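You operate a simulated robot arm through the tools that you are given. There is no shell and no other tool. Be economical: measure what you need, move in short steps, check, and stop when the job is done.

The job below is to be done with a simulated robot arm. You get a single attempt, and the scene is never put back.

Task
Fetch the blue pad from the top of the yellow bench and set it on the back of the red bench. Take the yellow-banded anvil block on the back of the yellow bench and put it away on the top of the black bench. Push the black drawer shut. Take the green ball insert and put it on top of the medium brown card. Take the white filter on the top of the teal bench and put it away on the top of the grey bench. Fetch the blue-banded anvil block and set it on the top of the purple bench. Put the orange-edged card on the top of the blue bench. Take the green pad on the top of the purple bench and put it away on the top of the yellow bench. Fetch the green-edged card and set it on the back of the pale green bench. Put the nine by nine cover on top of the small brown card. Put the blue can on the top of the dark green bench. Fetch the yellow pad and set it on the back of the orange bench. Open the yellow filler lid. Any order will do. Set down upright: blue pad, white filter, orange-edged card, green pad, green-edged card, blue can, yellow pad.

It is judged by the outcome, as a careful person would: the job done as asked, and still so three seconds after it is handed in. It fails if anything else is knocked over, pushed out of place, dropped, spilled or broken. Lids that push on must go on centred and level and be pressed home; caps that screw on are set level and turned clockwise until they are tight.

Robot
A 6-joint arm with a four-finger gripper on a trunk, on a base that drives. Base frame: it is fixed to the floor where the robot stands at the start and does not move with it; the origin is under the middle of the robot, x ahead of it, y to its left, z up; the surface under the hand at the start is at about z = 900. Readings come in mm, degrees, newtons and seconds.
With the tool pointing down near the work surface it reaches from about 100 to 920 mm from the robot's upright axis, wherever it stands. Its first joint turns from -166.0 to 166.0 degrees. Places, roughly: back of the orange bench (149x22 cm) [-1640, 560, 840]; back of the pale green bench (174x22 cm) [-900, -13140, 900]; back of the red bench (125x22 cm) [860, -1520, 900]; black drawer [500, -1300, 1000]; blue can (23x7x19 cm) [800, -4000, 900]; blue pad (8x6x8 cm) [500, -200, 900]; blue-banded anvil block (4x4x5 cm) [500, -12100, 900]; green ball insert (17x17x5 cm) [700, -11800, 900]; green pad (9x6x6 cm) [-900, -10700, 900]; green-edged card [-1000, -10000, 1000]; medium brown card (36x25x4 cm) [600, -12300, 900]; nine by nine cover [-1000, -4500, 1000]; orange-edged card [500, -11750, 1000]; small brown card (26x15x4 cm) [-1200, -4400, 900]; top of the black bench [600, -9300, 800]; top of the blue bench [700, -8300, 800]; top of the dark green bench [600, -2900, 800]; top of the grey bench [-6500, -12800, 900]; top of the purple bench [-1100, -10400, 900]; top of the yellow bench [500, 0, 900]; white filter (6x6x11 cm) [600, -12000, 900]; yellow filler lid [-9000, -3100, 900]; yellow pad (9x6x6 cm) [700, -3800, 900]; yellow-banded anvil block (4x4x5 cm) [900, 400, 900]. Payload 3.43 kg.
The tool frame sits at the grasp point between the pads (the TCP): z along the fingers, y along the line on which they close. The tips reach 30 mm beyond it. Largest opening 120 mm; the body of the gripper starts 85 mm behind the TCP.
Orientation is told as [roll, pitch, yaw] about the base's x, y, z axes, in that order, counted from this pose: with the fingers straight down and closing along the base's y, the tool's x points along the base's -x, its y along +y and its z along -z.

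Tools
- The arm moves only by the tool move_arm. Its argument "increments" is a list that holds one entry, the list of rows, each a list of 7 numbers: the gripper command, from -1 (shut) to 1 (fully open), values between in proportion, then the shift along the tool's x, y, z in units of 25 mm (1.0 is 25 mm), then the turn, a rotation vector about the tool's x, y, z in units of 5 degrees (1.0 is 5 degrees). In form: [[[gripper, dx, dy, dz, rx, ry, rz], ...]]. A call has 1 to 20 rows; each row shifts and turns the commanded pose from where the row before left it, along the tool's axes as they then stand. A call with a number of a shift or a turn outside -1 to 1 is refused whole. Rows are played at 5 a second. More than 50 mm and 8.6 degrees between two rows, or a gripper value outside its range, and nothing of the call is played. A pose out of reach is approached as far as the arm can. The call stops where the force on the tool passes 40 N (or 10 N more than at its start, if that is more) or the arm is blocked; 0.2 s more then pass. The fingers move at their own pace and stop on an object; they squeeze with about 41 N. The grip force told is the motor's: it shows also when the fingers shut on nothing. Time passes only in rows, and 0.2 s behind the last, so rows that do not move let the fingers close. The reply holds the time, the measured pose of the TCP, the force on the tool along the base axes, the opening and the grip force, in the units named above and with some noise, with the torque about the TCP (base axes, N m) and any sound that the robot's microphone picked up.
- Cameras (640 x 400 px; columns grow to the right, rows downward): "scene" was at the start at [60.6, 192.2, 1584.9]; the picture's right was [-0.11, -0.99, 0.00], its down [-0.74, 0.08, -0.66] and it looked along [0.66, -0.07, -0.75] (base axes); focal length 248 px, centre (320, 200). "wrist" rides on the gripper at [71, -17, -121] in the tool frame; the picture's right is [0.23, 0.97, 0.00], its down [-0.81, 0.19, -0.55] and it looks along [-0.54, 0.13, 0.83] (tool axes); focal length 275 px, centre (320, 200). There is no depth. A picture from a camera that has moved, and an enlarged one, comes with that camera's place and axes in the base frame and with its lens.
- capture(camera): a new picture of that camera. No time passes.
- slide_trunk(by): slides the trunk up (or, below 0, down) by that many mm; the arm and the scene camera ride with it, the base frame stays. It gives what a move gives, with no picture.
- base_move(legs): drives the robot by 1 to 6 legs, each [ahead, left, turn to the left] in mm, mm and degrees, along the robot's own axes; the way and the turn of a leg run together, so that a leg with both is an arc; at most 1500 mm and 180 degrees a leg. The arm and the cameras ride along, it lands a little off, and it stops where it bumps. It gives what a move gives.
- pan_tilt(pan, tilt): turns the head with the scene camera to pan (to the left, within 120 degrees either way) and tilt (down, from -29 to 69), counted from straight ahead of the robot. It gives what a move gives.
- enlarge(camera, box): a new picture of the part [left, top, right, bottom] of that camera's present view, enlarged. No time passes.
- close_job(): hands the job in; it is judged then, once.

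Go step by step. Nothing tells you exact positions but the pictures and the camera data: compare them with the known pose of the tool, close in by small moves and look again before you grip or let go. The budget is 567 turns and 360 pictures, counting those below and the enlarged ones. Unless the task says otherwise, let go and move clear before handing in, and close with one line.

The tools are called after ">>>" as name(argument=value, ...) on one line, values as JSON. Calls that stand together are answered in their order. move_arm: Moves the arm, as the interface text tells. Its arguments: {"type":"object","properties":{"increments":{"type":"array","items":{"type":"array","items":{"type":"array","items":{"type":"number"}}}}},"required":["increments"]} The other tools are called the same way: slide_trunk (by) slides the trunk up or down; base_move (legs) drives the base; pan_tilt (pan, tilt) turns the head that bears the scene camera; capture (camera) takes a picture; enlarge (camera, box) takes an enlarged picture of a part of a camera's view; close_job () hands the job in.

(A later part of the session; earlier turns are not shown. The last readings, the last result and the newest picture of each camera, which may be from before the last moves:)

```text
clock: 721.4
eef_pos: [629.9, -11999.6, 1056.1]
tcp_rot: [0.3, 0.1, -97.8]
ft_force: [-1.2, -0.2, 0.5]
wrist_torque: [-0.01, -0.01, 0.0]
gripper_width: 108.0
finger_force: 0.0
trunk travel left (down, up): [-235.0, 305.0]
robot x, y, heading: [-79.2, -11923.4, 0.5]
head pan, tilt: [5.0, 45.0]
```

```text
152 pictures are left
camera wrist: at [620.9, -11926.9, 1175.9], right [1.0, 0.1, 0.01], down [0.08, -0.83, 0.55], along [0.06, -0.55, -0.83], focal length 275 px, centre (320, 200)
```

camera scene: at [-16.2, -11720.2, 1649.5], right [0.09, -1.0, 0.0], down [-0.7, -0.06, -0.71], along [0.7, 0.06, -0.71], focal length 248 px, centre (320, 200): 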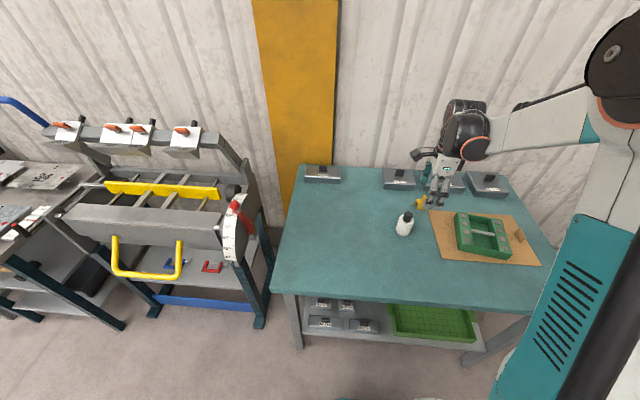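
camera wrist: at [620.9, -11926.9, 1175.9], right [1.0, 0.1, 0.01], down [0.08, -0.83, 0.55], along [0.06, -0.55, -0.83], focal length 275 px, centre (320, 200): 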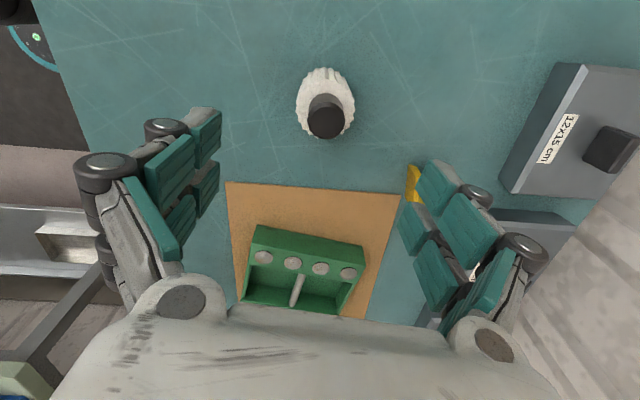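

>>> move_arm(increments=[[[0.8, 0.13, 0.2, 0.8, 0, 0, 0], [0.8, 0, 0, 0.8, 0, 0, 0], [0.8, 0, 0, 0.8, 0, 0, 0], [0.8, 0, 0, 0.8, 0, 0, 0], [0.8, 0, 0, 0.8, 0, 0, 0], [0.8, 0, 0, 0, 0, 0, 0]]])

>>> capture(camera="wrist")

```text
clock: 722.8
eef_pos: [634.8, -11993.9, 955.4]
tcp_rot: [0.3, 0.2, -97.8]
ft_force: [0.8, 0.2, -0.8]
wrist_torque: [0.02, 0.01, -0.01]
gripper_width: 107.9
finger_force: 0.1
trunk travel left (down, up): [-235.0, 305.0]
robot x, y, heading: [-80.0, -11928.2, 0.6]
head pan, tilt: [5.0, 45.0]
```

```text
151 pictures are left
camera wrist: at [626.1, -11921.3, 1075.3], right [1.0, 0.1, 0.01], down [0.08, -0.83, 0.55], along [0.06, -0.55, -0.83], focal length 275 px, centre (320, 200)
```

wrist: 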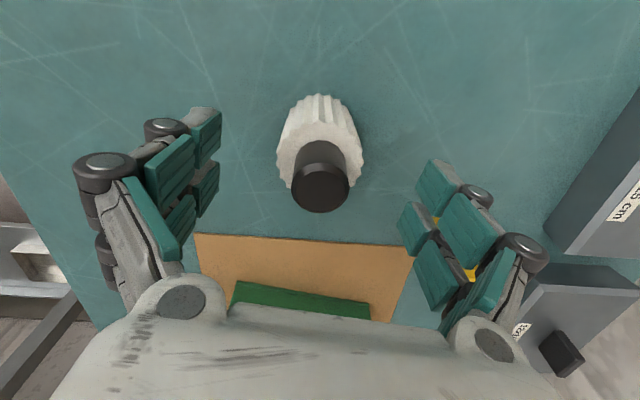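

Well centred. I descend and grip the body.

>>> move_arm(increments=[[[0.8, 0, 0, 0.8, 0, 0, 0], [0.8, 0, 0, 0.8, 0, 0, 0], [0.8, 0, 0, 0.7, 0, 0, 0], [-1, 0, 0, 0, 0, 0, 0], [-1, 0, 0, 0, 0, 0, 0], [-1, 0, 0, 0, 0, 0, 0], [-1, 0, 0, 0, 0, 0, 0]]])

>>> capture(camera="wrist")

```text
clock: 724.4
eef_pos: [634.4, -11995.3, 898.3]
tcp_rot: [0.4, 0.1, -97.8]
ft_force: [-0.5, 0.5, 4.6]
wrist_torque: [0.17, 0.05, -0.01]
gripper_width: 50.9
finger_force: 40.5
trunk travel left (down, up): [-235.0, 305.0]
robot x, y, heading: [-78.8, -11929.8, 0.3]
head pan, tilt: [5.0, 45.0]
```

```text
150 pictures are left
camera wrist: at [626.3, -11922.1, 1018.1], right [1.0, 0.1, 0.01], down [0.08, -0.83, 0.55], along [0.06, -0.55, -0.83], focal length 275 px, centre (320, 200)
```

wrist: 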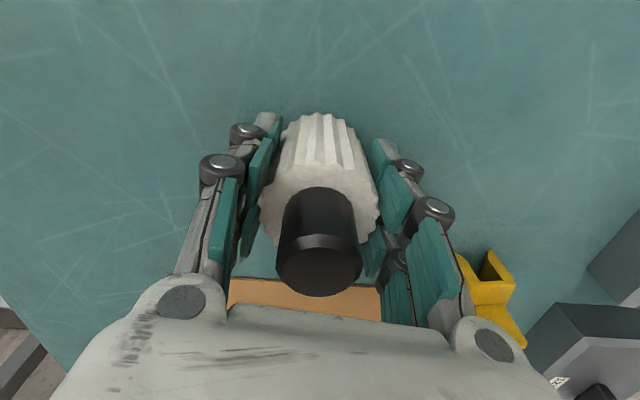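

Gripped. I lift, retract, back away, turn to face west and look along that lane.

>>> move_arm(increments=[[[-1, 0, 0, -0.5, 0, 0, 0], [-1, 0, 0, -1, 0, 0, 0], [-1, 0, 0, -1, 0, 0, 0], [-1, 0, 0, -1, 0, 0, 0], [-1, 0, 0, -1, 0, 0, 0], [-1, 0, 0, -1, 0, 0, 0], [-1, 0, 0, -1, 0, 0, 0], [-1, 0, -1, 0, 0, 0, 0], [-1, 0, -1, 0, 0, 0, 0], [-1, 0, -1, 0, 0, 0, 0], [-1, 0, -1, 0, 0, 0, 0], [-1, 0, -1, 0, 0, 0, 0], [-1, 0, -1, 0, 0, 0, 0], [-1, 0, -1, 0, 0, 0, 0], [-1, 0, -1, 0, 0, 0, 0], [-1, 0, -1, 0, 0, 0, 0]]])

>>> slide_trunk(by=100)

>>> base_move(legs=[[-220, 0, 0], [0, 0, -180]])

>>> pan_tilt(pan=10, tilt=20)

>>> capture(camera="scene")

```text
clock: 727.8
eef_pos: [410.7, -11966.5, 1058.5]
tcp_rot: [0.3, 0.0, -97.8]
ft_force: [0.6, 0.1, -0.7]
wrist_torque: [0.0, -0.02, 0.02]
gripper_width: 50.9
finger_force: 41.0
trunk travel left (down, up): [-235.0, 305.0]
robot x, y, heading: [-75.3, -11929.1, -0.1]
head pan, tilt: [5.0, 45.0]
```

```text
clock: 729.1
eef_pos: [409.2, -11966.1, 1158.4]
tcp_rot: [0.3, 0.1, -97.8]
ft_force: [0.5, -0.6, -0.3]
wrist_torque: [0.01, -0.02, -0.01]
gripper_width: 50.7
finger_force: 40.9
trunk travel left (down, up): [-335.0, 205.0]
robot x, y, heading: [-78.3, -11929.6, 0.5]
head pan, tilt: [5.0, 45.0]
```

```text
clock: 738.1
eef_pos: [-792.9, -11911.6, 1159.7]
tcp_rot: [0.3, 0.1, 84.5]
ft_force: [0.2, -0.5, -0.8]
wrist_torque: [-0.01, 0.02, -0.04]
gripper_width: 50.1
finger_force: 41.0
trunk travel left (down, up): [-335.0, 205.0]
robot x, y, heading: [-302.8, -11928.8, -177.7]
head pan, tilt: [5.0, 45.0]
```

```text
clock: 739.0
eef_pos: [-791.4, -11911.7, 1157.9]
tcp_rot: [0.3, 0.2, 84.4]
ft_force: [-0.9, 0.4, -0.5]
wrist_torque: [-0.03, -0.01, 0.01]
gripper_width: 49.6
finger_force: 41.4
trunk travel left (down, up): [-335.0, 205.0]
robot x, y, heading: [-304.2, -11928.9, -177.5]
head pan, tilt: [10.0, 20.0]
```

```text
149 pictures are left
camera scene: at [-361.4, -12147.6, 1788.1], right [-0.22, 0.98, 0.0], down [0.33, 0.07, -0.94], along [-0.92, -0.2, -0.34], focal length 248 px, centre (320, 200)
```

scene: 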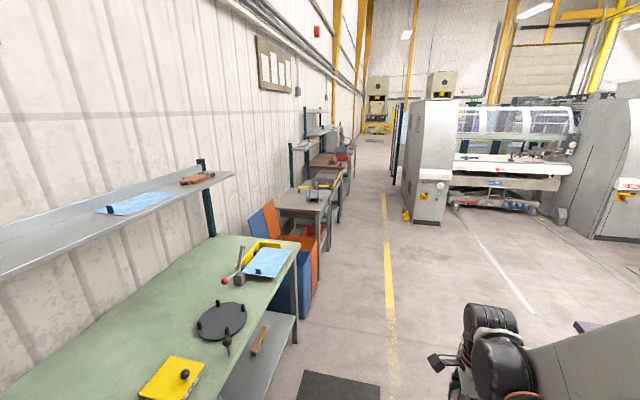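

The lane is clear between the wall benches and the machine (y ≈ -11500…-12550). I drive west along its middle.

>>> base_move(legs=[[0, 70, -2.6], [1400, 0, 0], [1400, 0, 0]])

>>> capture(camera="scene")

```text
clock: 753.1
eef_pos: [-3580.8, -11997.0, 1159.1]
tcp_rot: [0.3, 0.1, 82.6]
ft_force: [-0.1, 0.2, -0.5]
wrist_torque: [-0.02, -0.01, 0.01]
gripper_width: 49.8
finger_force: 41.1
trunk travel left (down, up): [-335.0, 205.0]
robot x, y, heading: [-3091.0, -12030.8, -179.4]
head pan, tilt: [10.0, 20.0]
```

```text
148 pictures are left
camera scene: at [-3158.5, -12247.0, 1788.2], right [-0.18, 0.98, 0.0], down [0.34, 0.06, -0.94], along [-0.92, -0.17, -0.34], focal length 248 px, centre (320, 200)
```

scene: 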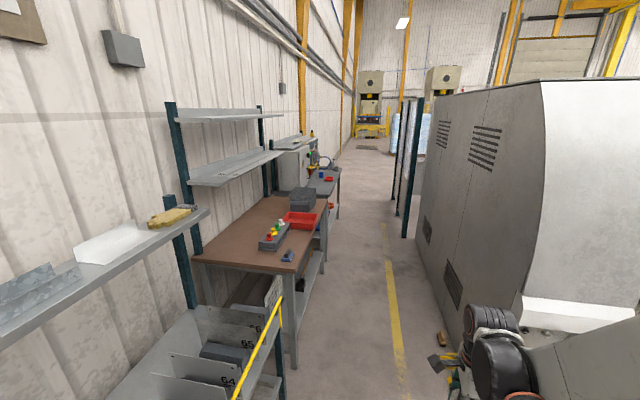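

>>> base_move(legs=[[0, 30, -0.6], [1400, 0, 0], [1400, 0, 0]])

>>> pan_tilt(pan=50, tilt=30)

>>> capture(camera="scene")

```text
clock: 767.1
eef_pos: [-6389.4, -12013.7, 1159.0]
tcp_rot: [0.3, 0.1, 81.6]
ft_force: [0.1, -0.1, -1.0]
wrist_torque: [-0.02, 0.0, -0.02]
gripper_width: 50.0
finger_force: 41.2
trunk travel left (down, up): [-335.0, 205.0]
robot x, y, heading: [-5899.0, -12051.3, 179.8]
head pan, tilt: [10.0, 20.0]
```

```text
clock: 768.2
eef_pos: [-6388.6, -12013.3, 1158.8]
tcp_rot: [0.3, 0.1, 81.7]
ft_force: [1.1, -1.2, -0.7]
wrist_torque: [0.01, 0.0, -0.01]
gripper_width: 49.6
finger_force: 41.1
trunk travel left (down, up): [-335.0, 205.0]
robot x, y, heading: [-5902.9, -12053.6, 179.9]
head pan, tilt: [50.0, 30.0]
```

```text
147 pictures are left
camera scene: at [-5936.5, -12323.8, 1772.2], right [-0.76, 0.65, 0.0], down [0.32, 0.38, -0.87], along [-0.56, -0.66, -0.5], focal length 248 px, centre (320, 200)
```

scene: 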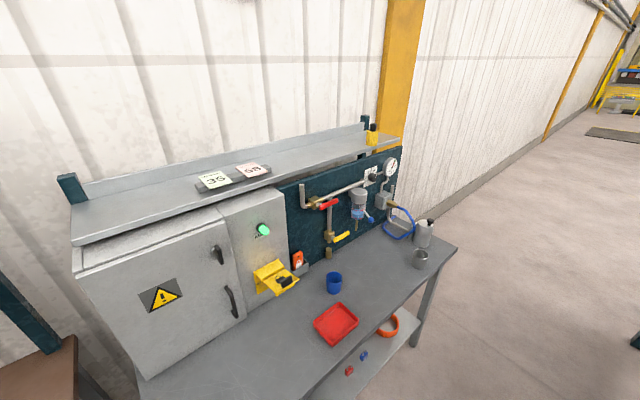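

The grey bench has free space around (-6660, -12770), between the blue cup and the beakers. I turn to face it and approach.

>>> base_move(legs=[[0, 0, 90], [0, -740, 0], [180, 0, 0]])

>>> pan_tilt(pan=5, tilt=42)

>>> capture(camera="scene")

>>> capture(camera="wrist")

```text
clock: 777.0
eef_pos: [-6703.4, -12690.6, 1157.8]
tcp_rot: [0.2, 0.0, 169.5]
ft_force: [-0.3, -0.4, -0.3]
wrist_torque: [0.05, -0.01, 0.0]
gripper_width: 49.7
finger_force: 41.0
trunk travel left (down, up): [-335.0, 205.0]
robot x, y, heading: [-6644.6, -12200.9, -92.5]
head pan, tilt: [50.0, 30.0]
```

```text
clock: 778.2
eef_pos: [-6702.2, -12688.7, 1159.4]
tcp_rot: [0.3, 0.1, 169.6]
ft_force: [-0.4, 0.8, -0.2]
wrist_torque: [0.02, 0.05, 0.04]
gripper_width: 50.0
finger_force: 41.4
trunk travel left (down, up): [-335.0, 205.0]
robot x, y, heading: [-6639.8, -12200.9, -92.3]
head pan, tilt: [5.0, 42.0]
```

```text
146 pictures are left
camera scene: at [-6435.8, -12272.7, 1753.9], right [-1.0, -0.05, 0.0], down [-0.03, 0.67, -0.74], along [0.04, -0.74, -0.67], focal length 248 px, centre (320, 200)
```

scene: 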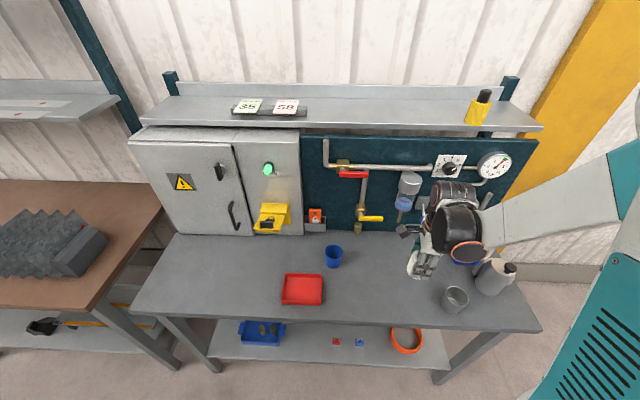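

```text
145 pictures are left
camera wrist: at [-6630.0, -12684.5, 1279.2], right [0.05, -1.0, 0.01], down [-0.83, -0.04, 0.55], along [-0.55, -0.03, -0.83], focal length 275 px, centre (320, 200)
```

wrist: 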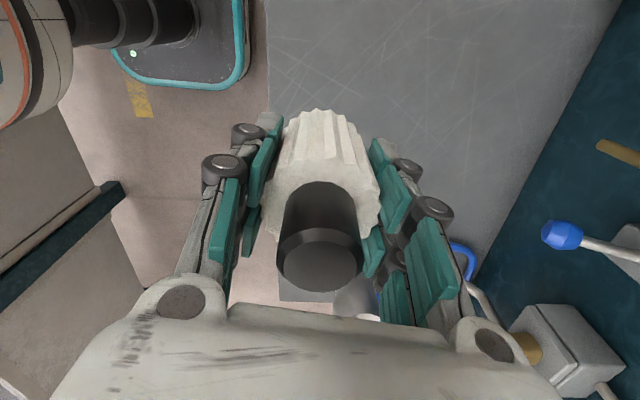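

>>> slide_trunk(by=-100)

>>> move_arm(increments=[[[-1, 0.88, 0.94, 0, 0, 0, 0], [-1, 0.88, 0.94, 0, 0, 0, 0], [-1, 0.88, 0.94, 0, 0, 0, 0], [-1, 0, 0, 0.8, 0, 0, 0], [-1, 0, 0, 0.8, 0, 0, 0], [-1, 0, 0, 0, 0, 0, 0]]])

>>> capture(camera="scene")

>>> capture(camera="wrist")

```text
clock: 779.5
eef_pos: [-6701.6, -12688.2, 1058.5]
tcp_rot: [0.2, 0.1, 169.6]
ft_force: [0.1, -0.2, 0.1]
wrist_torque: [0.0, 0.03, -0.02]
gripper_width: 49.5
finger_force: 41.0
trunk travel left (down, up): [-235.0, 305.0]
robot x, y, heading: [-6646.5, -12200.2, -92.5]
head pan, tilt: [5.0, 42.0]
```

```text
clock: 780.9
eef_pos: [-6650.8, -12771.1, 1019.2]
tcp_rot: [0.2, 0.0, 169.6]
ft_force: [0.5, -0.3, 0.3]
wrist_torque: [0.03, 0.0, 0.0]
gripper_width: 50.0
finger_force: 41.1
trunk travel left (down, up): [-235.0, 305.0]
robot x, y, heading: [-6643.6, -12204.3, -92.2]
head pan, tilt: [5.0, 42.0]
```

```text
144 pictures are left
camera scene: at [-6435.7, -12272.8, 1653.9], right [-1.0, -0.05, 0.0], down [-0.03, 0.67, -0.74], along [0.03, -0.74, -0.67], focal length 248 px, centre (320, 200)
```

scene: 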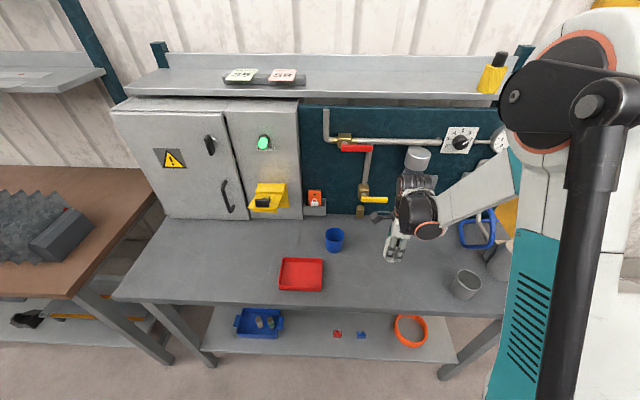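

```text
143 pictures are left
camera wrist: at [-6578.5, -12766.5, 1138.8], right [0.05, -1.0, 0.01], down [-0.83, -0.04, 0.55], along [-0.55, -0.03, -0.83], focal length 275 px, centre (320, 200)
```

wrist: 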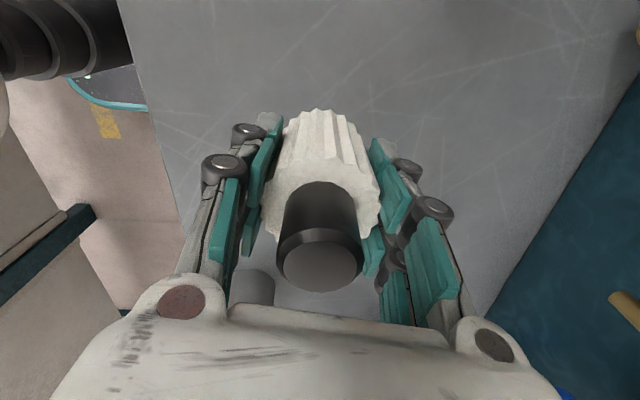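

The spot below is clear. I lower to contact.

>>> move_arm(increments=[[[-1, 0, 0, 0.8, 0, 0, 0], [-1, 0, 0, 0.8, 0, 0, 0], [-1, 0, 0, 0.6, 0, 0, 0], [-1, 0, 0, 0.2, 0, 0, 0], [-1, 0, 0, 0.1, 0, 0, 0], [-1, 0, 0, 0.1, 0, 0, 0], [-1, 0, 0, 0, 0, 0, 0]]])

```text
clock: 782.5
eef_pos: [-6650.6, -12770.7, 954.2]
tcp_rot: [0.3, 0.2, 169.6]
ft_force: [-0.1, 0.4, -0.8]
wrist_torque: [-0.01, -0.02, -0.03]
gripper_width: 49.6
finger_force: 41.0
trunk travel left (down, up): [-235.0, 305.0]
robot x, y, heading: [-6641.2, -12203.5, -92.1]
head pan, tilt: [5.0, 42.0]
```

>>> move_arm(increments=[[[-1, 0, 0, 0.1, 0, 0, 0], [-1, 0, 0, 0.1, 0, 0, 0], [-1, 0, 0, 0.1, 0, 0, 0], [-1, 0, 0, 0, 0, 0, 0]]])

```text
clock: 783.5
eef_pos: [-6650.0, -12771.4, 948.1]
tcp_rot: [0.4, 0.1, 169.5]
ft_force: [0.2, -5.3, 25.6]
wrist_torque: [0.0, -0.32, -0.05]
gripper_width: 49.9
finger_force: 41.2
trunk travel left (down, up): [-235.0, 305.0]
robot x, y, heading: [-6639.6, -12200.4, -92.1]
head pan, tilt: [5.0, 42.0]
```

Contact. I ease off, open and rise.

>>> move_arm(increments=[[[-1, 0, 0, -0.05, 0, 0, 0], [0.2, 0, 0, 0, 0, 0, 0], [0.6, 0, 0, 0, 0, 0, 0], [0.6, 0, 0, 0, 0, 0, 0], [0.6, 0, 0, -0.6, 0, 0, 0], [0.6, 0, 0, -1, 0, 0, 0], [0.6, 0, 0, -1, 0, 0, 0], [0.6, 0, 0, -1, 0, 0, 0], [0.6, 0, 0, -1, 0, 0, 0], [0.6, 0, 0, -1, 0, 0, 0], [0.6, 0, 0, -1, 0, 0, 0], [0.6, 0, 0, -1, 0, 0, 0], [0.6, 0, -1, 0, 0, 0, 0], [0.6, 0, -1, 0, 0, 0, 0], [0.6, 0, -1, 0, 0, 0, 0], [0.6, 0, -1, 0, 0, 0, 0]]])

>>> capture(camera="scene")

>>> capture(camera="wrist")

```text
clock: 786.9
eef_pos: [-6629.9, -12669.0, 1137.8]
tcp_rot: [0.4, 0.1, 169.5]
ft_force: [0.7, -0.4, 0.3]
wrist_torque: [-0.03, -0.01, -0.03]
gripper_width: 96.1
finger_force: 0.0
trunk travel left (down, up): [-235.0, 305.0]
robot x, y, heading: [-6641.0, -12200.6, -92.2]
head pan, tilt: [5.0, 42.0]
```

```text
142 pictures are left
camera scene: at [-6435.8, -12271.6, 1653.9], right [-1.0, -0.05, 0.0], down [-0.03, 0.67, -0.74], along [0.03, -0.74, -0.67], focal length 248 px, centre (320, 200)
```

scene: 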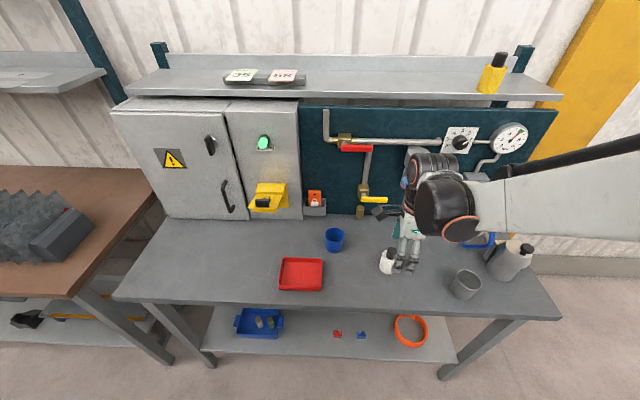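

```text
141 pictures are left
camera wrist: at [-6558.4, -12664.2, 1258.8], right [0.05, -1.0, 0.01], down [-0.83, -0.04, 0.55], along [-0.55, -0.03, -0.83], focal length 275 px, centre (320, 200)
```

wrist: 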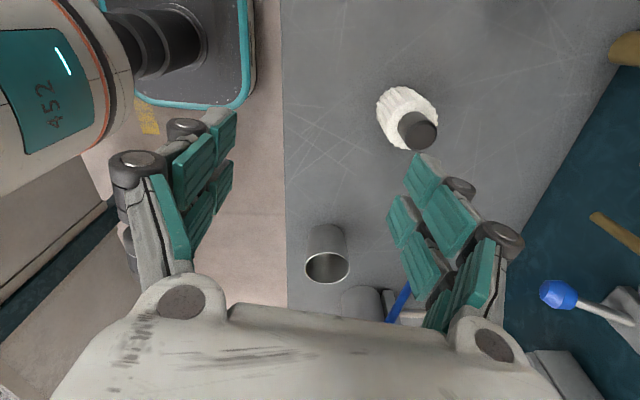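

The filter stands on the grey bench. Last is the yellow filler lid near (-9000, -3100). I turn west and look for the way.

>>> slide_trunk(by=100)

>>> base_move(legs=[[-150, 0, 0], [0, 0, -88]])

>>> pan_tilt(pan=0, tilt=12)

>>> capture(camera="scene")

```text
clock: 788.2
eef_pos: [-6631.4, -12669.7, 1238.1]
tcp_rot: [0.3, 0.1, 169.7]
ft_force: [-0.9, 0.2, 0.4]
wrist_torque: [-0.02, 0.03, 0.05]
gripper_width: 96.1
finger_force: 0.0
trunk travel left (down, up): [-335.0, 205.0]
robot x, y, heading: [-6642.0, -12197.0, -92.3]
head pan, tilt: [5.0, 42.0]
```

```text
clock: 793.3
eef_pos: [-7104.3, -12080.0, 1238.5]
tcp_rot: [0.3, 0.0, 82.2]
ft_force: [-0.7, 0.3, 0.8]
wrist_torque: [0.01, 0.0, -0.02]
gripper_width: 95.8
finger_force: 0.0
trunk travel left (down, up): [-335.0, 205.0]
robot x, y, heading: [-6631.6, -12046.3, -179.6]
head pan, tilt: [5.0, 42.0]
```

```text
clock: 794.3
eef_pos: [-7104.2, -12079.8, 1238.3]
tcp_rot: [0.3, 0.0, 82.2]
ft_force: [-0.3, 0.4, 0.6]
wrist_torque: [-0.02, -0.03, -0.03]
gripper_width: 96.2
finger_force: 0.1
trunk travel left (down, up): [-335.0, 205.0]
robot x, y, heading: [-6637.5, -12048.4, -179.6]
head pan, tilt: [0.0, 12.0]
```

```text
140 pictures are left
camera scene: at [-6706.9, -12246.9, 1801.2], right [0.0, 1.0, 0.0], down [0.21, 0.0, -0.98], along [-0.98, 0.0, -0.21], focal length 248 px, centre (320, 200)
```

scene: 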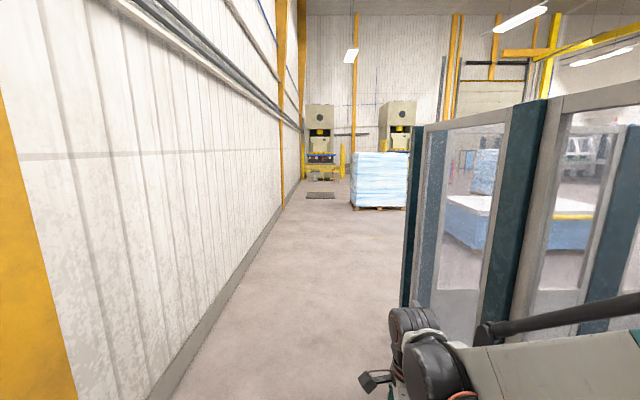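

The glass fence ends near x ≈ -9300. I drive west past it and look north.

>>> base_move(legs=[[1400, 0, 0], [1400, 0, -0.4], [500, 0, 0]])

>>> pan_tilt(pan=-90, tilt=10)

>>> capture(camera="scene")

```text
clock: 810.2
eef_pos: [-10358.3, -12224.0, 1238.4]
tcp_rot: [0.4, 0.0, 85.4]
ft_force: [-1.3, 0.6, 0.5]
wrist_torque: [-0.01, -0.03, -0.03]
gripper_width: 96.3
finger_force: 0.0
trunk travel left (down, up): [-335.0, 205.0]
robot x, y, heading: [-9893.2, -12167.3, -176.5]
head pan, tilt: [0.0, 12.0]
```

```text
clock: 811.9
eef_pos: [-10357.3, -12223.7, 1237.9]
tcp_rot: [0.3, 0.0, 85.5]
ft_force: [0.5, -0.2, -0.2]
wrist_torque: [0.0, -0.01, -0.01]
gripper_width: 95.9
finger_force: 0.1
trunk travel left (down, up): [-335.0, 205.0]
robot x, y, heading: [-9892.5, -12165.9, -176.3]
head pan, tilt: [-90.0, 10.0]
```

```text
139 pictures are left
camera scene: at [-9864.1, -12269.0, 1804.5], right [1.0, 0.06, 0.0], down [0.01, -0.17, -0.98], along [-0.06, 0.98, -0.17], focal length 248 px, centre (320, 200)
```

scene: 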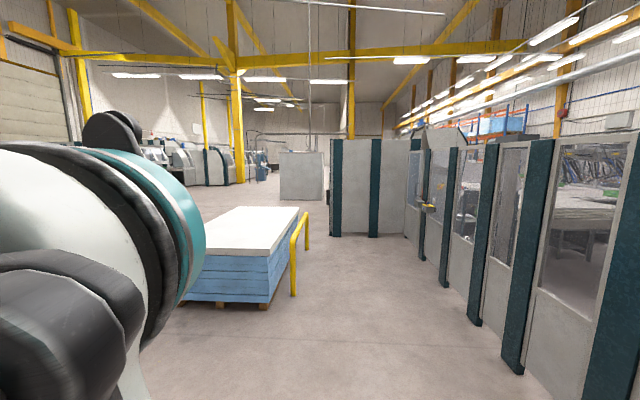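

The way north is clear between a yellow rail (x ≈ -10400) and the fence (x ≈ -8260), then left around an enclosure. I turn north and drive.

>>> base_move(legs=[[0, 0, -93.5], [1400, 0, 0], [1400, 0, 0]])

>>> pan_tilt(pan=10, tilt=12)

>>> capture(camera="scene")

```text
clock: 829.5
eef_pos: [-9867.7, -8881.2, 1237.9]
tcp_rot: [0.3, 0.0, -8.7]
ft_force: [0.5, 0.3, 0.3]
wrist_torque: [-0.01, 0.0, -0.04]
gripper_width: 96.3
finger_force: 0.0
trunk travel left (down, up): [-335.0, 205.0]
robot x, y, heading: [-9845.0, -9349.4, 89.5]
head pan, tilt: [-90.0, 10.0]
```

```text
clock: 831.2
eef_pos: [-9868.9, -8881.4, 1238.1]
tcp_rot: [0.3, 0.1, -8.8]
ft_force: [-1.2, 0.2, -1.0]
wrist_torque: [0.0, 0.01, 0.01]
gripper_width: 95.8
finger_force: 0.1
trunk travel left (down, up): [-335.0, 205.0]
robot x, y, heading: [-9841.3, -9352.7, 89.3]
head pan, tilt: [10.0, 12.0]
```

```text
138 pictures are left
camera scene: at [-10055.9, -9274.3, 1801.3], right [0.99, 0.16, 0.0], down [0.03, -0.21, -0.98], along [-0.16, 0.97, -0.21], focal length 248 px, centre (320, 200)
```

scene: 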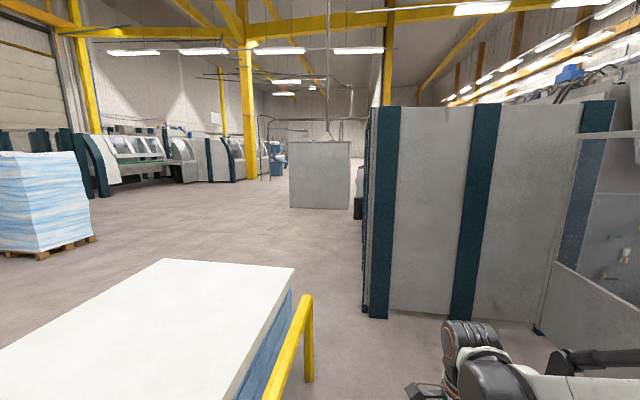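

A gap of about 0.8 m lies between the sheet stack and the enclosure's corner (-9915, -6819). I tuck the hand in and thread through it.

>>> move_arm(increments=[[[-0.5, 0, -1, 0, 0, 0, 0], [-0.5, 0, -1, 0, 0, 0, 0], [-0.5, 0, -1, 0, 0, 0, 0], [-0.5, 0, -1, 0, 0, 0, 0], [-0.5, 0, -0.8, 0, 0, 0, 0]]])

>>> base_move(legs=[[1200, 0, 0.5], [800, 0, 0]])

>>> pan_tilt(pan=30, tilt=35)

>>> capture(camera="scene")

```text
clock: 832.4
eef_pos: [-9887.5, -9001.0, 1238.6]
tcp_rot: [0.5, 0.0, -8.6]
ft_force: [0.1, -0.3, -0.1]
wrist_torque: [0.03, -0.03, 0.0]
gripper_width: 30.2
finger_force: 0.1
trunk travel left (down, up): [-335.0, 205.0]
robot x, y, heading: [-9839.7, -9347.4, 89.3]
head pan, tilt: [10.0, 12.0]
```

```text
clock: 842.4
eef_pos: [-9905.4, -7007.8, 1236.9]
tcp_rot: [0.4, 0.0, -7.5]
ft_force: [-0.9, 0.6, 0.1]
wrist_torque: [-0.02, 0.0, 0.01]
gripper_width: 29.9
finger_force: 0.1
trunk travel left (down, up): [-335.0, 205.0]
robot x, y, heading: [-9850.9, -7357.4, 90.7]
head pan, tilt: [10.0, 12.0]
```

```text
clock: 843.2
eef_pos: [-9905.8, -7007.2, 1238.8]
tcp_rot: [0.2, 0.0, -7.4]
ft_force: [0.3, 0.2, 0.2]
wrist_torque: [0.01, 0.0, -0.01]
gripper_width: 29.7
finger_force: 0.1
trunk travel left (down, up): [-335.0, 205.0]
robot x, y, heading: [-9852.8, -7353.9, 90.6]
head pan, tilt: [30.0, 35.0]
```

```text
137 pictures are left
camera scene: at [-10096.9, -7300.5, 1764.4], right [0.86, 0.51, 0.0], down [0.29, -0.49, -0.82], along [-0.42, 0.71, -0.57], focal length 248 px, centre (320, 200)
```

scene: 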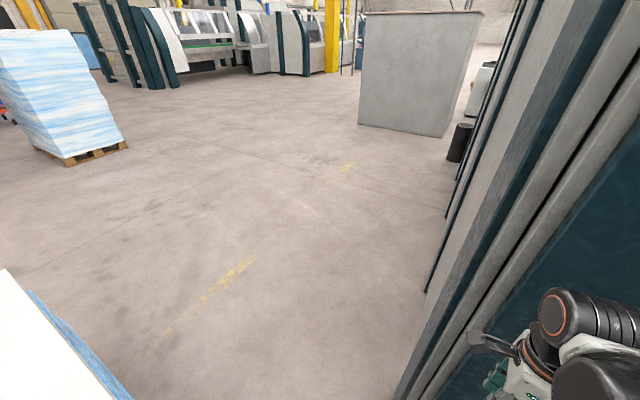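

>>> base_move(legs=[[0, 500, -0.6], [1400, 0, 0], [1000, 0, 0]])

>>> pan_tilt(pan=-45, tilt=25)

>>> capture(camera="scene")

```text
clock: 857.5
eef_pos: [-10399.8, -4622.8, 1238.0]
tcp_rot: [0.3, 0.0, -8.7]
ft_force: [-0.5, 0.0, 0.0]
wrist_torque: [-0.02, -0.03, -0.02]
gripper_width: 30.3
finger_force: 0.1
trunk travel left (down, up): [-335.0, 205.0]
robot x, y, heading: [-10356.2, -4970.9, 89.5]
head pan, tilt: [30.0, 35.0]
```

```text
clock: 858.9
eef_pos: [-10399.5, -4623.1, 1237.5]
tcp_rot: [0.3, 0.0, -8.7]
ft_force: [-0.5, -0.1, -0.4]
wrist_torque: [-0.02, 0.0, -0.02]
gripper_width: 29.9
finger_force: 0.1
trunk travel left (down, up): [-335.0, 205.0]
robot x, y, heading: [-10358.2, -4974.1, 89.5]
head pan, tilt: [-45.0, 25.0]
```

```text
136 pictures are left
camera scene: at [-10533.0, -4900.4, 1773.5], right [0.97, -0.23, 0.0], down [-0.11, -0.47, -0.87], along [0.2, 0.85, -0.49], focal length 248 px, centre (320, 200)
```

scene: 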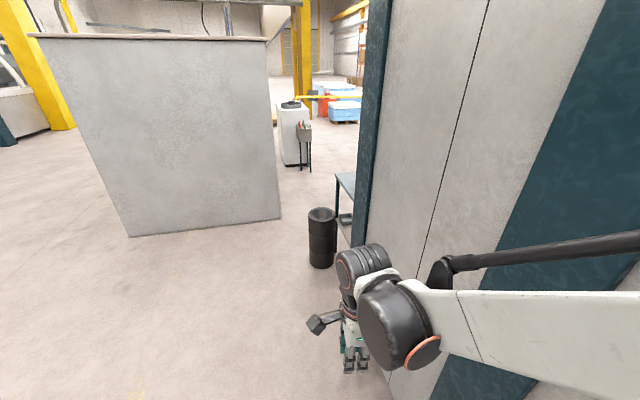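

>>> base_move(legs=[[0, 230, 0.5], [1300, 0, 0]])

>>> pan_tilt(pan=-40, tilt=25)

>>> capture(camera="scene")

```text
clock: 866.7
eef_pos: [-10612.6, -3340.4, 1237.8]
tcp_rot: [0.3, -0.1, -9.2]
ft_force: [0.9, 0.2, 0.8]
wrist_torque: [-0.03, -0.03, 0.03]
gripper_width: 30.1
finger_force: 0.1
trunk travel left (down, up): [-335.0, 205.0]
robot x, y, heading: [-10571.8, -3690.2, 88.9]
head pan, tilt: [-45.0, 25.0]
```

```text
clock: 867.4
eef_pos: [-10613.0, -3341.3, 1238.7]
tcp_rot: [0.3, -0.1, -9.2]
ft_force: [-0.2, 1.0, 0.5]
wrist_torque: [0.01, 0.02, 0.02]
gripper_width: 29.9
finger_force: 0.0
trunk travel left (down, up): [-335.0, 205.0]
robot x, y, heading: [-10573.2, -3690.5, 88.9]
head pan, tilt: [-40.0, 25.0]
```

```text
135 pictures are left
camera scene: at [-10749.2, -3615.9, 1777.4], right [0.97, -0.23, 0.0], down [-0.1, -0.44, -0.89], along [0.2, 0.87, -0.45], focal length 248 px, centre (320, 200)
```

scene: 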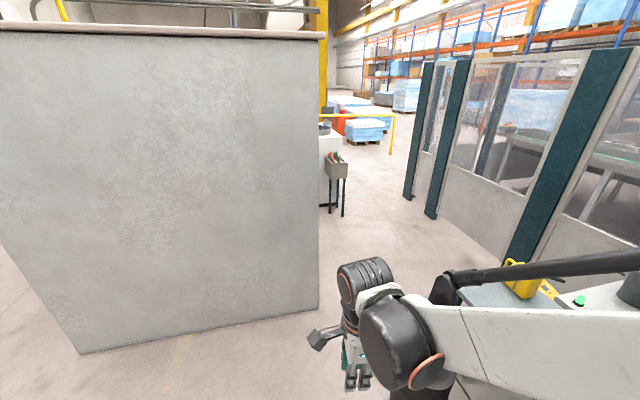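

A machine with yellow parts is at the enclosure's north end. I move north a little, turn to face east and look.

>>> base_move(legs=[[750, 0, 0], [0, 0, -89]])

>>> pan_tilt(pan=0, tilt=25)

>>> capture(camera="scene")

```text
clock: 875.2
eef_pos: [-10205.8, -2895.6, 1237.7]
tcp_rot: [0.4, -0.1, -98.8]
ft_force: [0.2, -0.5, -0.4]
wrist_torque: [0.0, 0.03, 0.0]
gripper_width: 29.9
finger_force: 0.1
trunk travel left (down, up): [-335.0, 205.0]
robot x, y, heading: [-10553.1, -2935.0, -0.4]
head pan, tilt: [-40.0, 25.0]
```

```text
clock: 876.3
eef_pos: [-10204.9, -2895.0, 1237.5]
tcp_rot: [0.4, 0.0, -98.8]
ft_force: [-0.1, 0.5, 0.5]
wrist_torque: [0.02, -0.04, -0.04]
gripper_width: 30.2
finger_force: 0.1
trunk travel left (down, up): [-335.0, 205.0]
robot x, y, heading: [-10555.8, -2941.2, -0.8]
head pan, tilt: [0.0, 25.0]
```

```text
134 pictures are left
camera scene: at [-10477.5, -2738.5, 1780.1], right [-0.01, -1.0, 0.0], down [-0.42, 0.01, -0.91], along [0.91, -0.01, -0.42], focal length 248 px, centre (320, 200)
```

scene: 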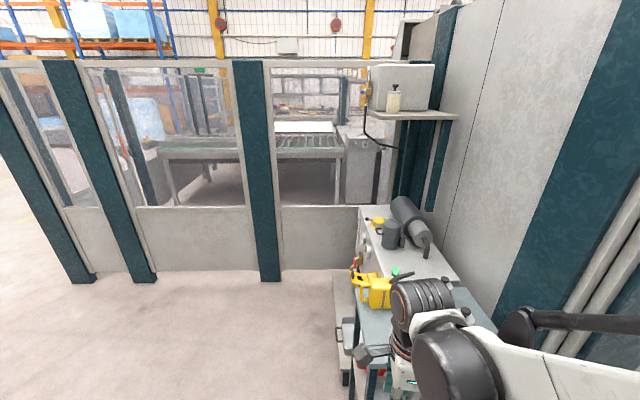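

>>> enlarge(camera="scene", box=[320, 180, 480, 310])

```text
3.08 times, centred on (400, 245) of scene
camera zoom: at [-10477.5, -2738.5, 1780.1], right [-0.01, -1.0, 0.0], down [-0.42, 0.01, -0.91], along [0.91, -0.01, -0.42], focal length 764 px, centre (74, 62)
```

zoom: 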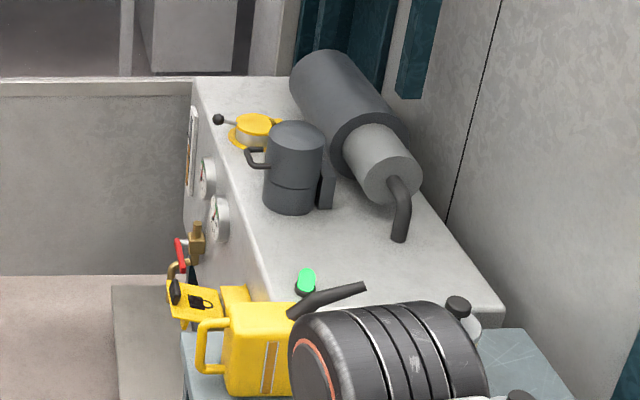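

The yellow filler lid, with a lever and black ball, is on the hydraulic tank at about (-9000, -3150). I drive round to the tank's north side and face it.

>>> base_move(legs=[[0, 370, 0.6], [1400, 0, 0], [130, 0, 0], [0, 0, -90]])

>>> pan_tilt(pan=5, tilt=42)

>>> capture(camera="scene")

```text
clock: 890.0
eef_pos: [-8966.9, -2892.0, 1238.9]
tcp_rot: [0.3, 0.0, 172.6]
ft_force: [-0.7, 0.0, 0.6]
wrist_torque: [-0.01, 0.0, 0.03]
gripper_width: 30.0
finger_force: 0.1
trunk travel left (down, up): [-335.0, 205.0]
robot x, y, heading: [-9018.8, -2543.3, -89.4]
head pan, tilt: [0.0, 25.0]
```

```text
clock: 890.8
eef_pos: [-8968.0, -2892.4, 1238.1]
tcp_rot: [0.5, 0.0, 172.5]
ft_force: [0.5, 0.3, -0.4]
wrist_torque: [0.02, 0.0, -0.01]
gripper_width: 29.9
finger_force: 0.2
trunk travel left (down, up): [-335.0, 205.0]
robot x, y, heading: [-9020.8, -2547.1, -89.2]
head pan, tilt: [5.0, 42.0]
```

```text
132 pictures are left
camera scene: at [-8809.0, -2605.3, 1753.9], right [-1.0, -0.1, 0.0], down [-0.07, 0.67, -0.74], along [0.07, -0.74, -0.67], focal length 248 px, centre (320, 200)
```

scene: 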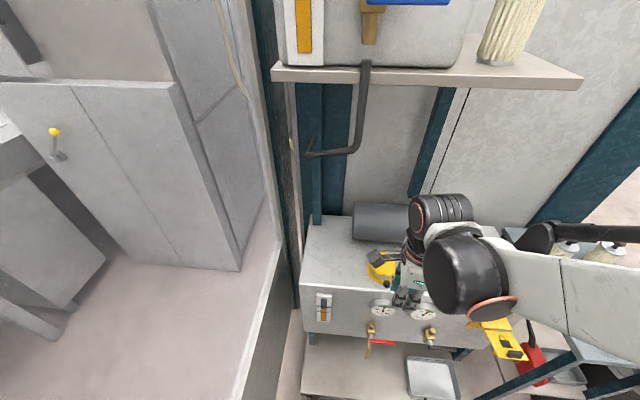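

>>> capture(camera="wrist")

>>> enlarge(camera="scene", box=[290, 190, 470, 350])

```text
131 pictures are left
camera wrist: at [-8895.6, -2884.2, 1358.0], right [0.1, -0.99, 0.01], down [-0.83, -0.08, 0.55], along [-0.55, -0.06, -0.83], focal length 275 px, centre (320, 200)
```

wrist: 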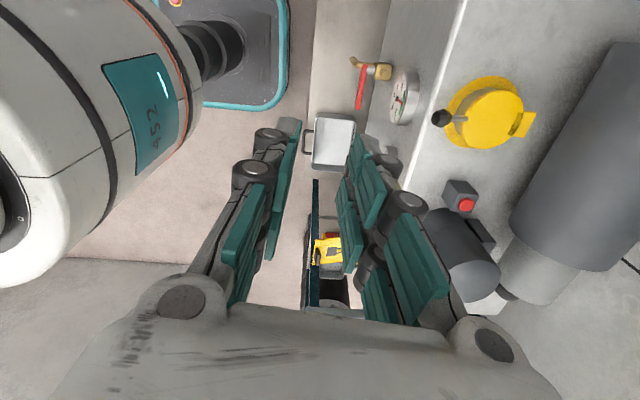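

```text
2.50 times, centred on (380, 270) of scene
camera zoom: at [-8809.0, -2605.3, 1753.9], right [-1.0, -0.1, 0.0], down [-0.07, 0.67, -0.74], along [0.07, -0.74, -0.67], focal length 620 px, centre (170, 25)
```

zoom: 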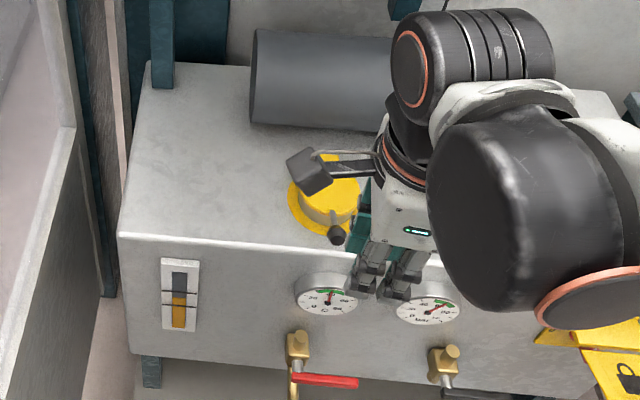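

The lid is hinged on its back side (y ≈ -3215), with a ball handle at the front near (-9006, -3087, 930). I turn the hand so it closes along x, to hold the ball and swing the lid up and back.

>>> move_arm(increments=[[[0, 0, 0, 0, 0, 0, -0.975], [0, 0, 0, 0, 0, 0, -0.975], [0, 0, 0, 0, 0, 0, -0.975], [0, 0, 0, 0, 0, 0, -0.975], [0, 0, 0, 0, 0, 0, -0.975], [0, 0, 0, 0, 0, 0, -0.975], [0, 0, 0, 0, 0, 0, -0.975], [0, 0, 0, 0, 0, 0, -0.975], [0, 0, 0, 0, 0, 0, -0.975], [0, 0, 0, 0, 0, 0, -0.975], [0, 0, 0, 0, 0, 0, -0.975], [0, 0, 0, 0, 0, 0, -0.975], [0, 0, 0, 0, 0, 0, -0.975], [0, 0, 0, 0, 0, 0, -0.975], [0, 0, 0, 0, 0, 0, -0.975], [0, 0, 0, 0, 0, 0, -0.975], [0, 0, 0, 0, 0, 0, -0.975], [0, 0, 0, 0, 0, 0, -0.975], [0, 0, 0, 0, 0, 0, -0.975], [0, 0, 0, 0, 0, 0, -0.975]]])

>>> capture(camera="wrist")

>>> enlarge(camera="scene", box=[290, 190, 470, 350])

```text
clock: 895.0
eef_pos: [-8967.3, -2891.8, 1237.1]
tcp_rot: [0.0, -0.5, -89.8]
ft_force: [0.0, -0.5, 0.1]
wrist_torque: [0.03, 0.0, 0.0]
gripper_width: 60.1
finger_force: 0.2
trunk travel left (down, up): [-335.0, 205.0]
robot x, y, heading: [-9020.0, -2546.6, -89.6]
head pan, tilt: [5.0, 42.0]
```

```text
129 pictures are left
camera wrist: at [-8985.6, -2820.4, 1357.8], right [0.97, 0.23, 0.0], down [0.2, -0.81, 0.56], along [0.13, -0.54, -0.83], focal length 275 px, centre (320, 200)
```

wrist: 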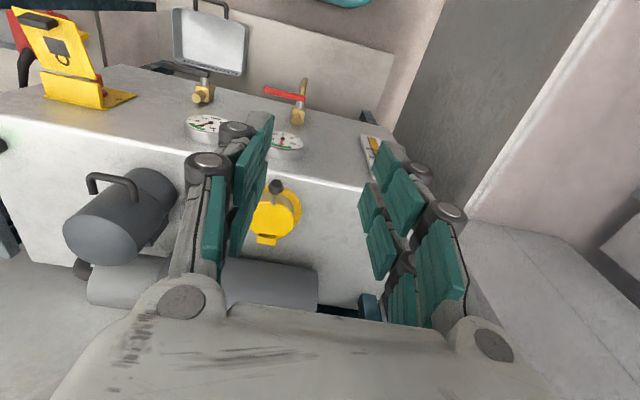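

```text
2.50 times, centred on (380, 270) of scene
camera zoom: at [-8809.0, -2605.3, 1753.9], right [-1.0, -0.1, 0.0], down [-0.07, 0.67, -0.74], along [0.07, -0.74, -0.67], focal length 620 px, centre (170, 25)
```

zoom: 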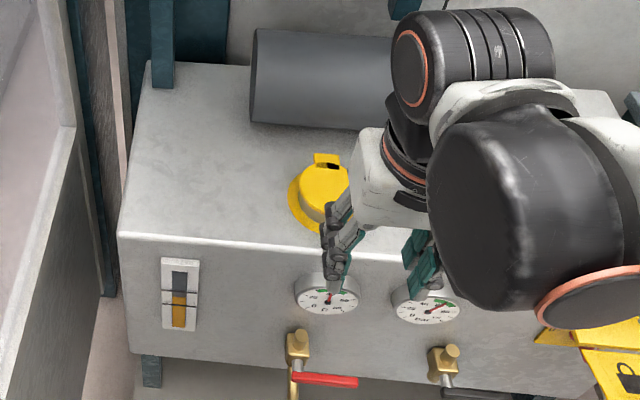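

Triangulated: ball (-9000, -3076, 950), hinge about (y -3228, z 920). I lower the trunk and move above the ball.

>>> slide_trunk(by=-100)

>>> move_arm(increments=[[[0, -0.92, -0.165, 0.3, 0, 0.1, 0], [0, -0.92, -0.165, 0.3, 0, 0, 0], [0, -0.92, -0.165, 0.3, 0, 0, 0], [0, -0.92, -0.165, 0.3, 0, 0, 0], [0, -0.92, -0.165, 0.3, 0, 0, 0], [0, -0.92, -0.165, 0.3, 0, 0, 0], [0, -0.92, -0.165, 0.3, 0, 0, 0], [0, -0.92, -0.165, 0.3, 0, 0, 0]]])

>>> capture(camera="wrist")

>>> capture(camera="scene")

```text
clock: 896.4
eef_pos: [-8966.5, -2891.3, 1138.7]
tcp_rot: [0.0, -0.4, -89.9]
ft_force: [-0.4, 0.6, 0.5]
wrist_torque: [-0.04, 0.01, 0.01]
gripper_width: 59.8
finger_force: 0.0
trunk travel left (down, up): [-235.0, 305.0]
robot x, y, heading: [-9013.7, -2544.7, -89.6]
head pan, tilt: [5.0, 42.0]
```

```text
clock: 898.1
eef_pos: [-8999.6, -3077.7, 1077.0]
tcp_rot: [0.0, 0.3, -89.8]
ft_force: [0.8, -0.3, -0.2]
wrist_torque: [0.01, 0.01, 0.01]
gripper_width: 60.1
finger_force: 0.1
trunk travel left (down, up): [-235.0, 305.0]
robot x, y, heading: [-9021.0, -2546.0, -89.4]
head pan, tilt: [5.0, 42.0]
```

```text
127 pictures are left
camera wrist: at [-9016.9, -3006.8, 1197.3], right [0.97, 0.23, 0.0], down [0.19, -0.81, 0.55], along [0.13, -0.54, -0.83], focal length 275 px, centre (320, 200)
```

wrist: 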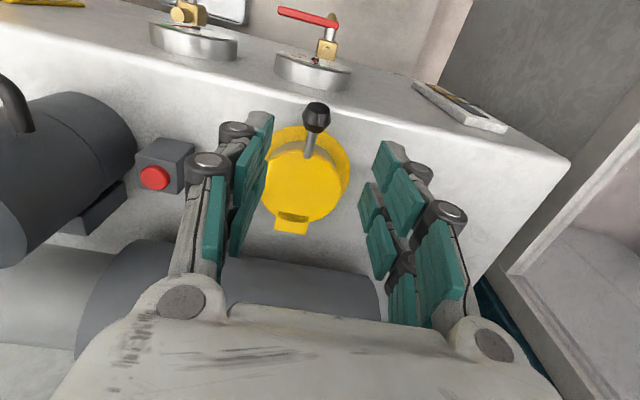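

```text
126 pictures are left
camera scene: at [-8809.1, -2606.0, 1653.8], right [-1.0, -0.1, 0.0], down [-0.07, 0.67, -0.74], along [0.07, -0.74, -0.67], focal length 248 px, centre (320, 200)
```

scene: 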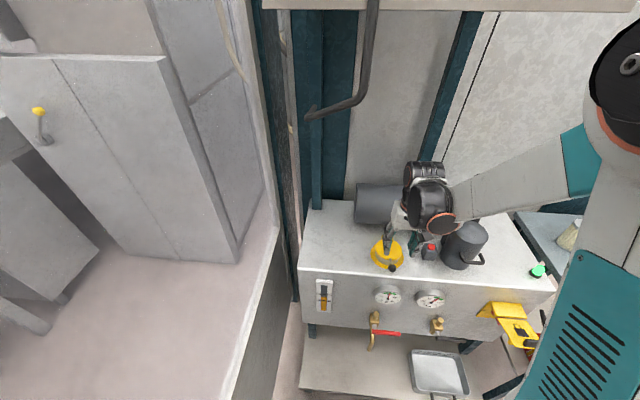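

The ball is right below. I descend to it and close.

>>> move_arm(increments=[[[0, -0.1, 0, 0.8, 0, 0, 0], [0, 0, 0, 0.8, 0, 0, 0], [0, 0, 0, 0.8, 0, 0, 0], [0, 0, 0, 0.8, 0, 0, 0], [0, 0, 0, 0.8, 0, 0, 0], [0, 0, 0, 0.8, 0, 0, 0], [0, 0, 0, 0.5, 0, 0, 0], [0, 0, 0, 0, 0, 0, 0]]])

>>> capture(camera="wrist")

```text
clock: 900.0
eef_pos: [-9002.8, -3079.2, 946.1]
tcp_rot: [0.0, 0.1, -89.9]
ft_force: [-0.3, -0.4, -0.5]
wrist_torque: [0.02, 0.01, 0.0]
gripper_width: 60.3
finger_force: 0.1
trunk travel left (down, up): [-235.0, 305.0]
robot x, y, heading: [-9019.1, -2545.4, -89.4]
head pan, tilt: [5.0, 42.0]
```

```text
125 pictures are left
camera wrist: at [-9019.4, -3009.0, 1066.7], right [0.97, 0.23, 0.0], down [0.19, -0.81, 0.55], along [0.13, -0.54, -0.83], focal length 275 px, centre (320, 200)
```

wrist: 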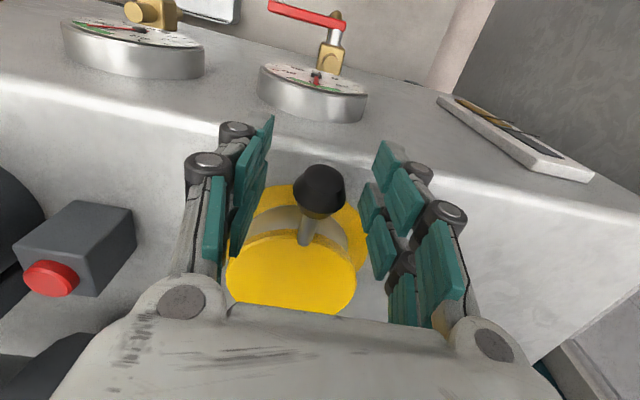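

The ball sits between the pads. I grip it and start the arc about the hinge.

>>> move_arm(increments=[[[-1, 0, 0, 0, 0, 0, 0], [-1, 0, 0, 0, 0, 0, 0], [-1, 0, 0, 0, 0, 0, 0], [-1, -0.1, 0, -0.41, 0, 0, 0], [-1, -0.1, 0, -0.41, 0, 0, 0], [-1, -0.16, 0, -0.4, 0, 0, 0], [-1, -0.16, 0, -0.39, 0, 0, 0], [-1, 0, 0, 0, 0, 0, 0]]])

>>> capture(camera="wrist")

```text
clock: 901.8
eef_pos: [-9000.7, -3091.8, 986.4]
tcp_rot: [0.0, 0.1, -89.9]
ft_force: [-8.1, 2.9, 0.4]
wrist_torque: [0.07, -0.02, 0.04]
gripper_width: 25.8
finger_force: 45.0
trunk travel left (down, up): [-235.0, 305.0]
robot x, y, heading: [-9019.4, -2545.2, -89.6]
head pan, tilt: [5.0, 42.0]
```

```text
124 pictures are left
camera wrist: at [-9019.4, -3021.2, 1106.2], right [0.97, 0.23, 0.0], down [0.19, -0.81, 0.55], along [0.13, -0.54, -0.83], focal length 275 px, centre (320, 200)
```

wrist: 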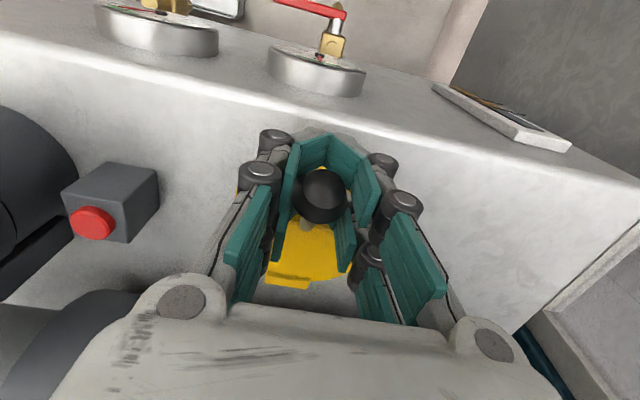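

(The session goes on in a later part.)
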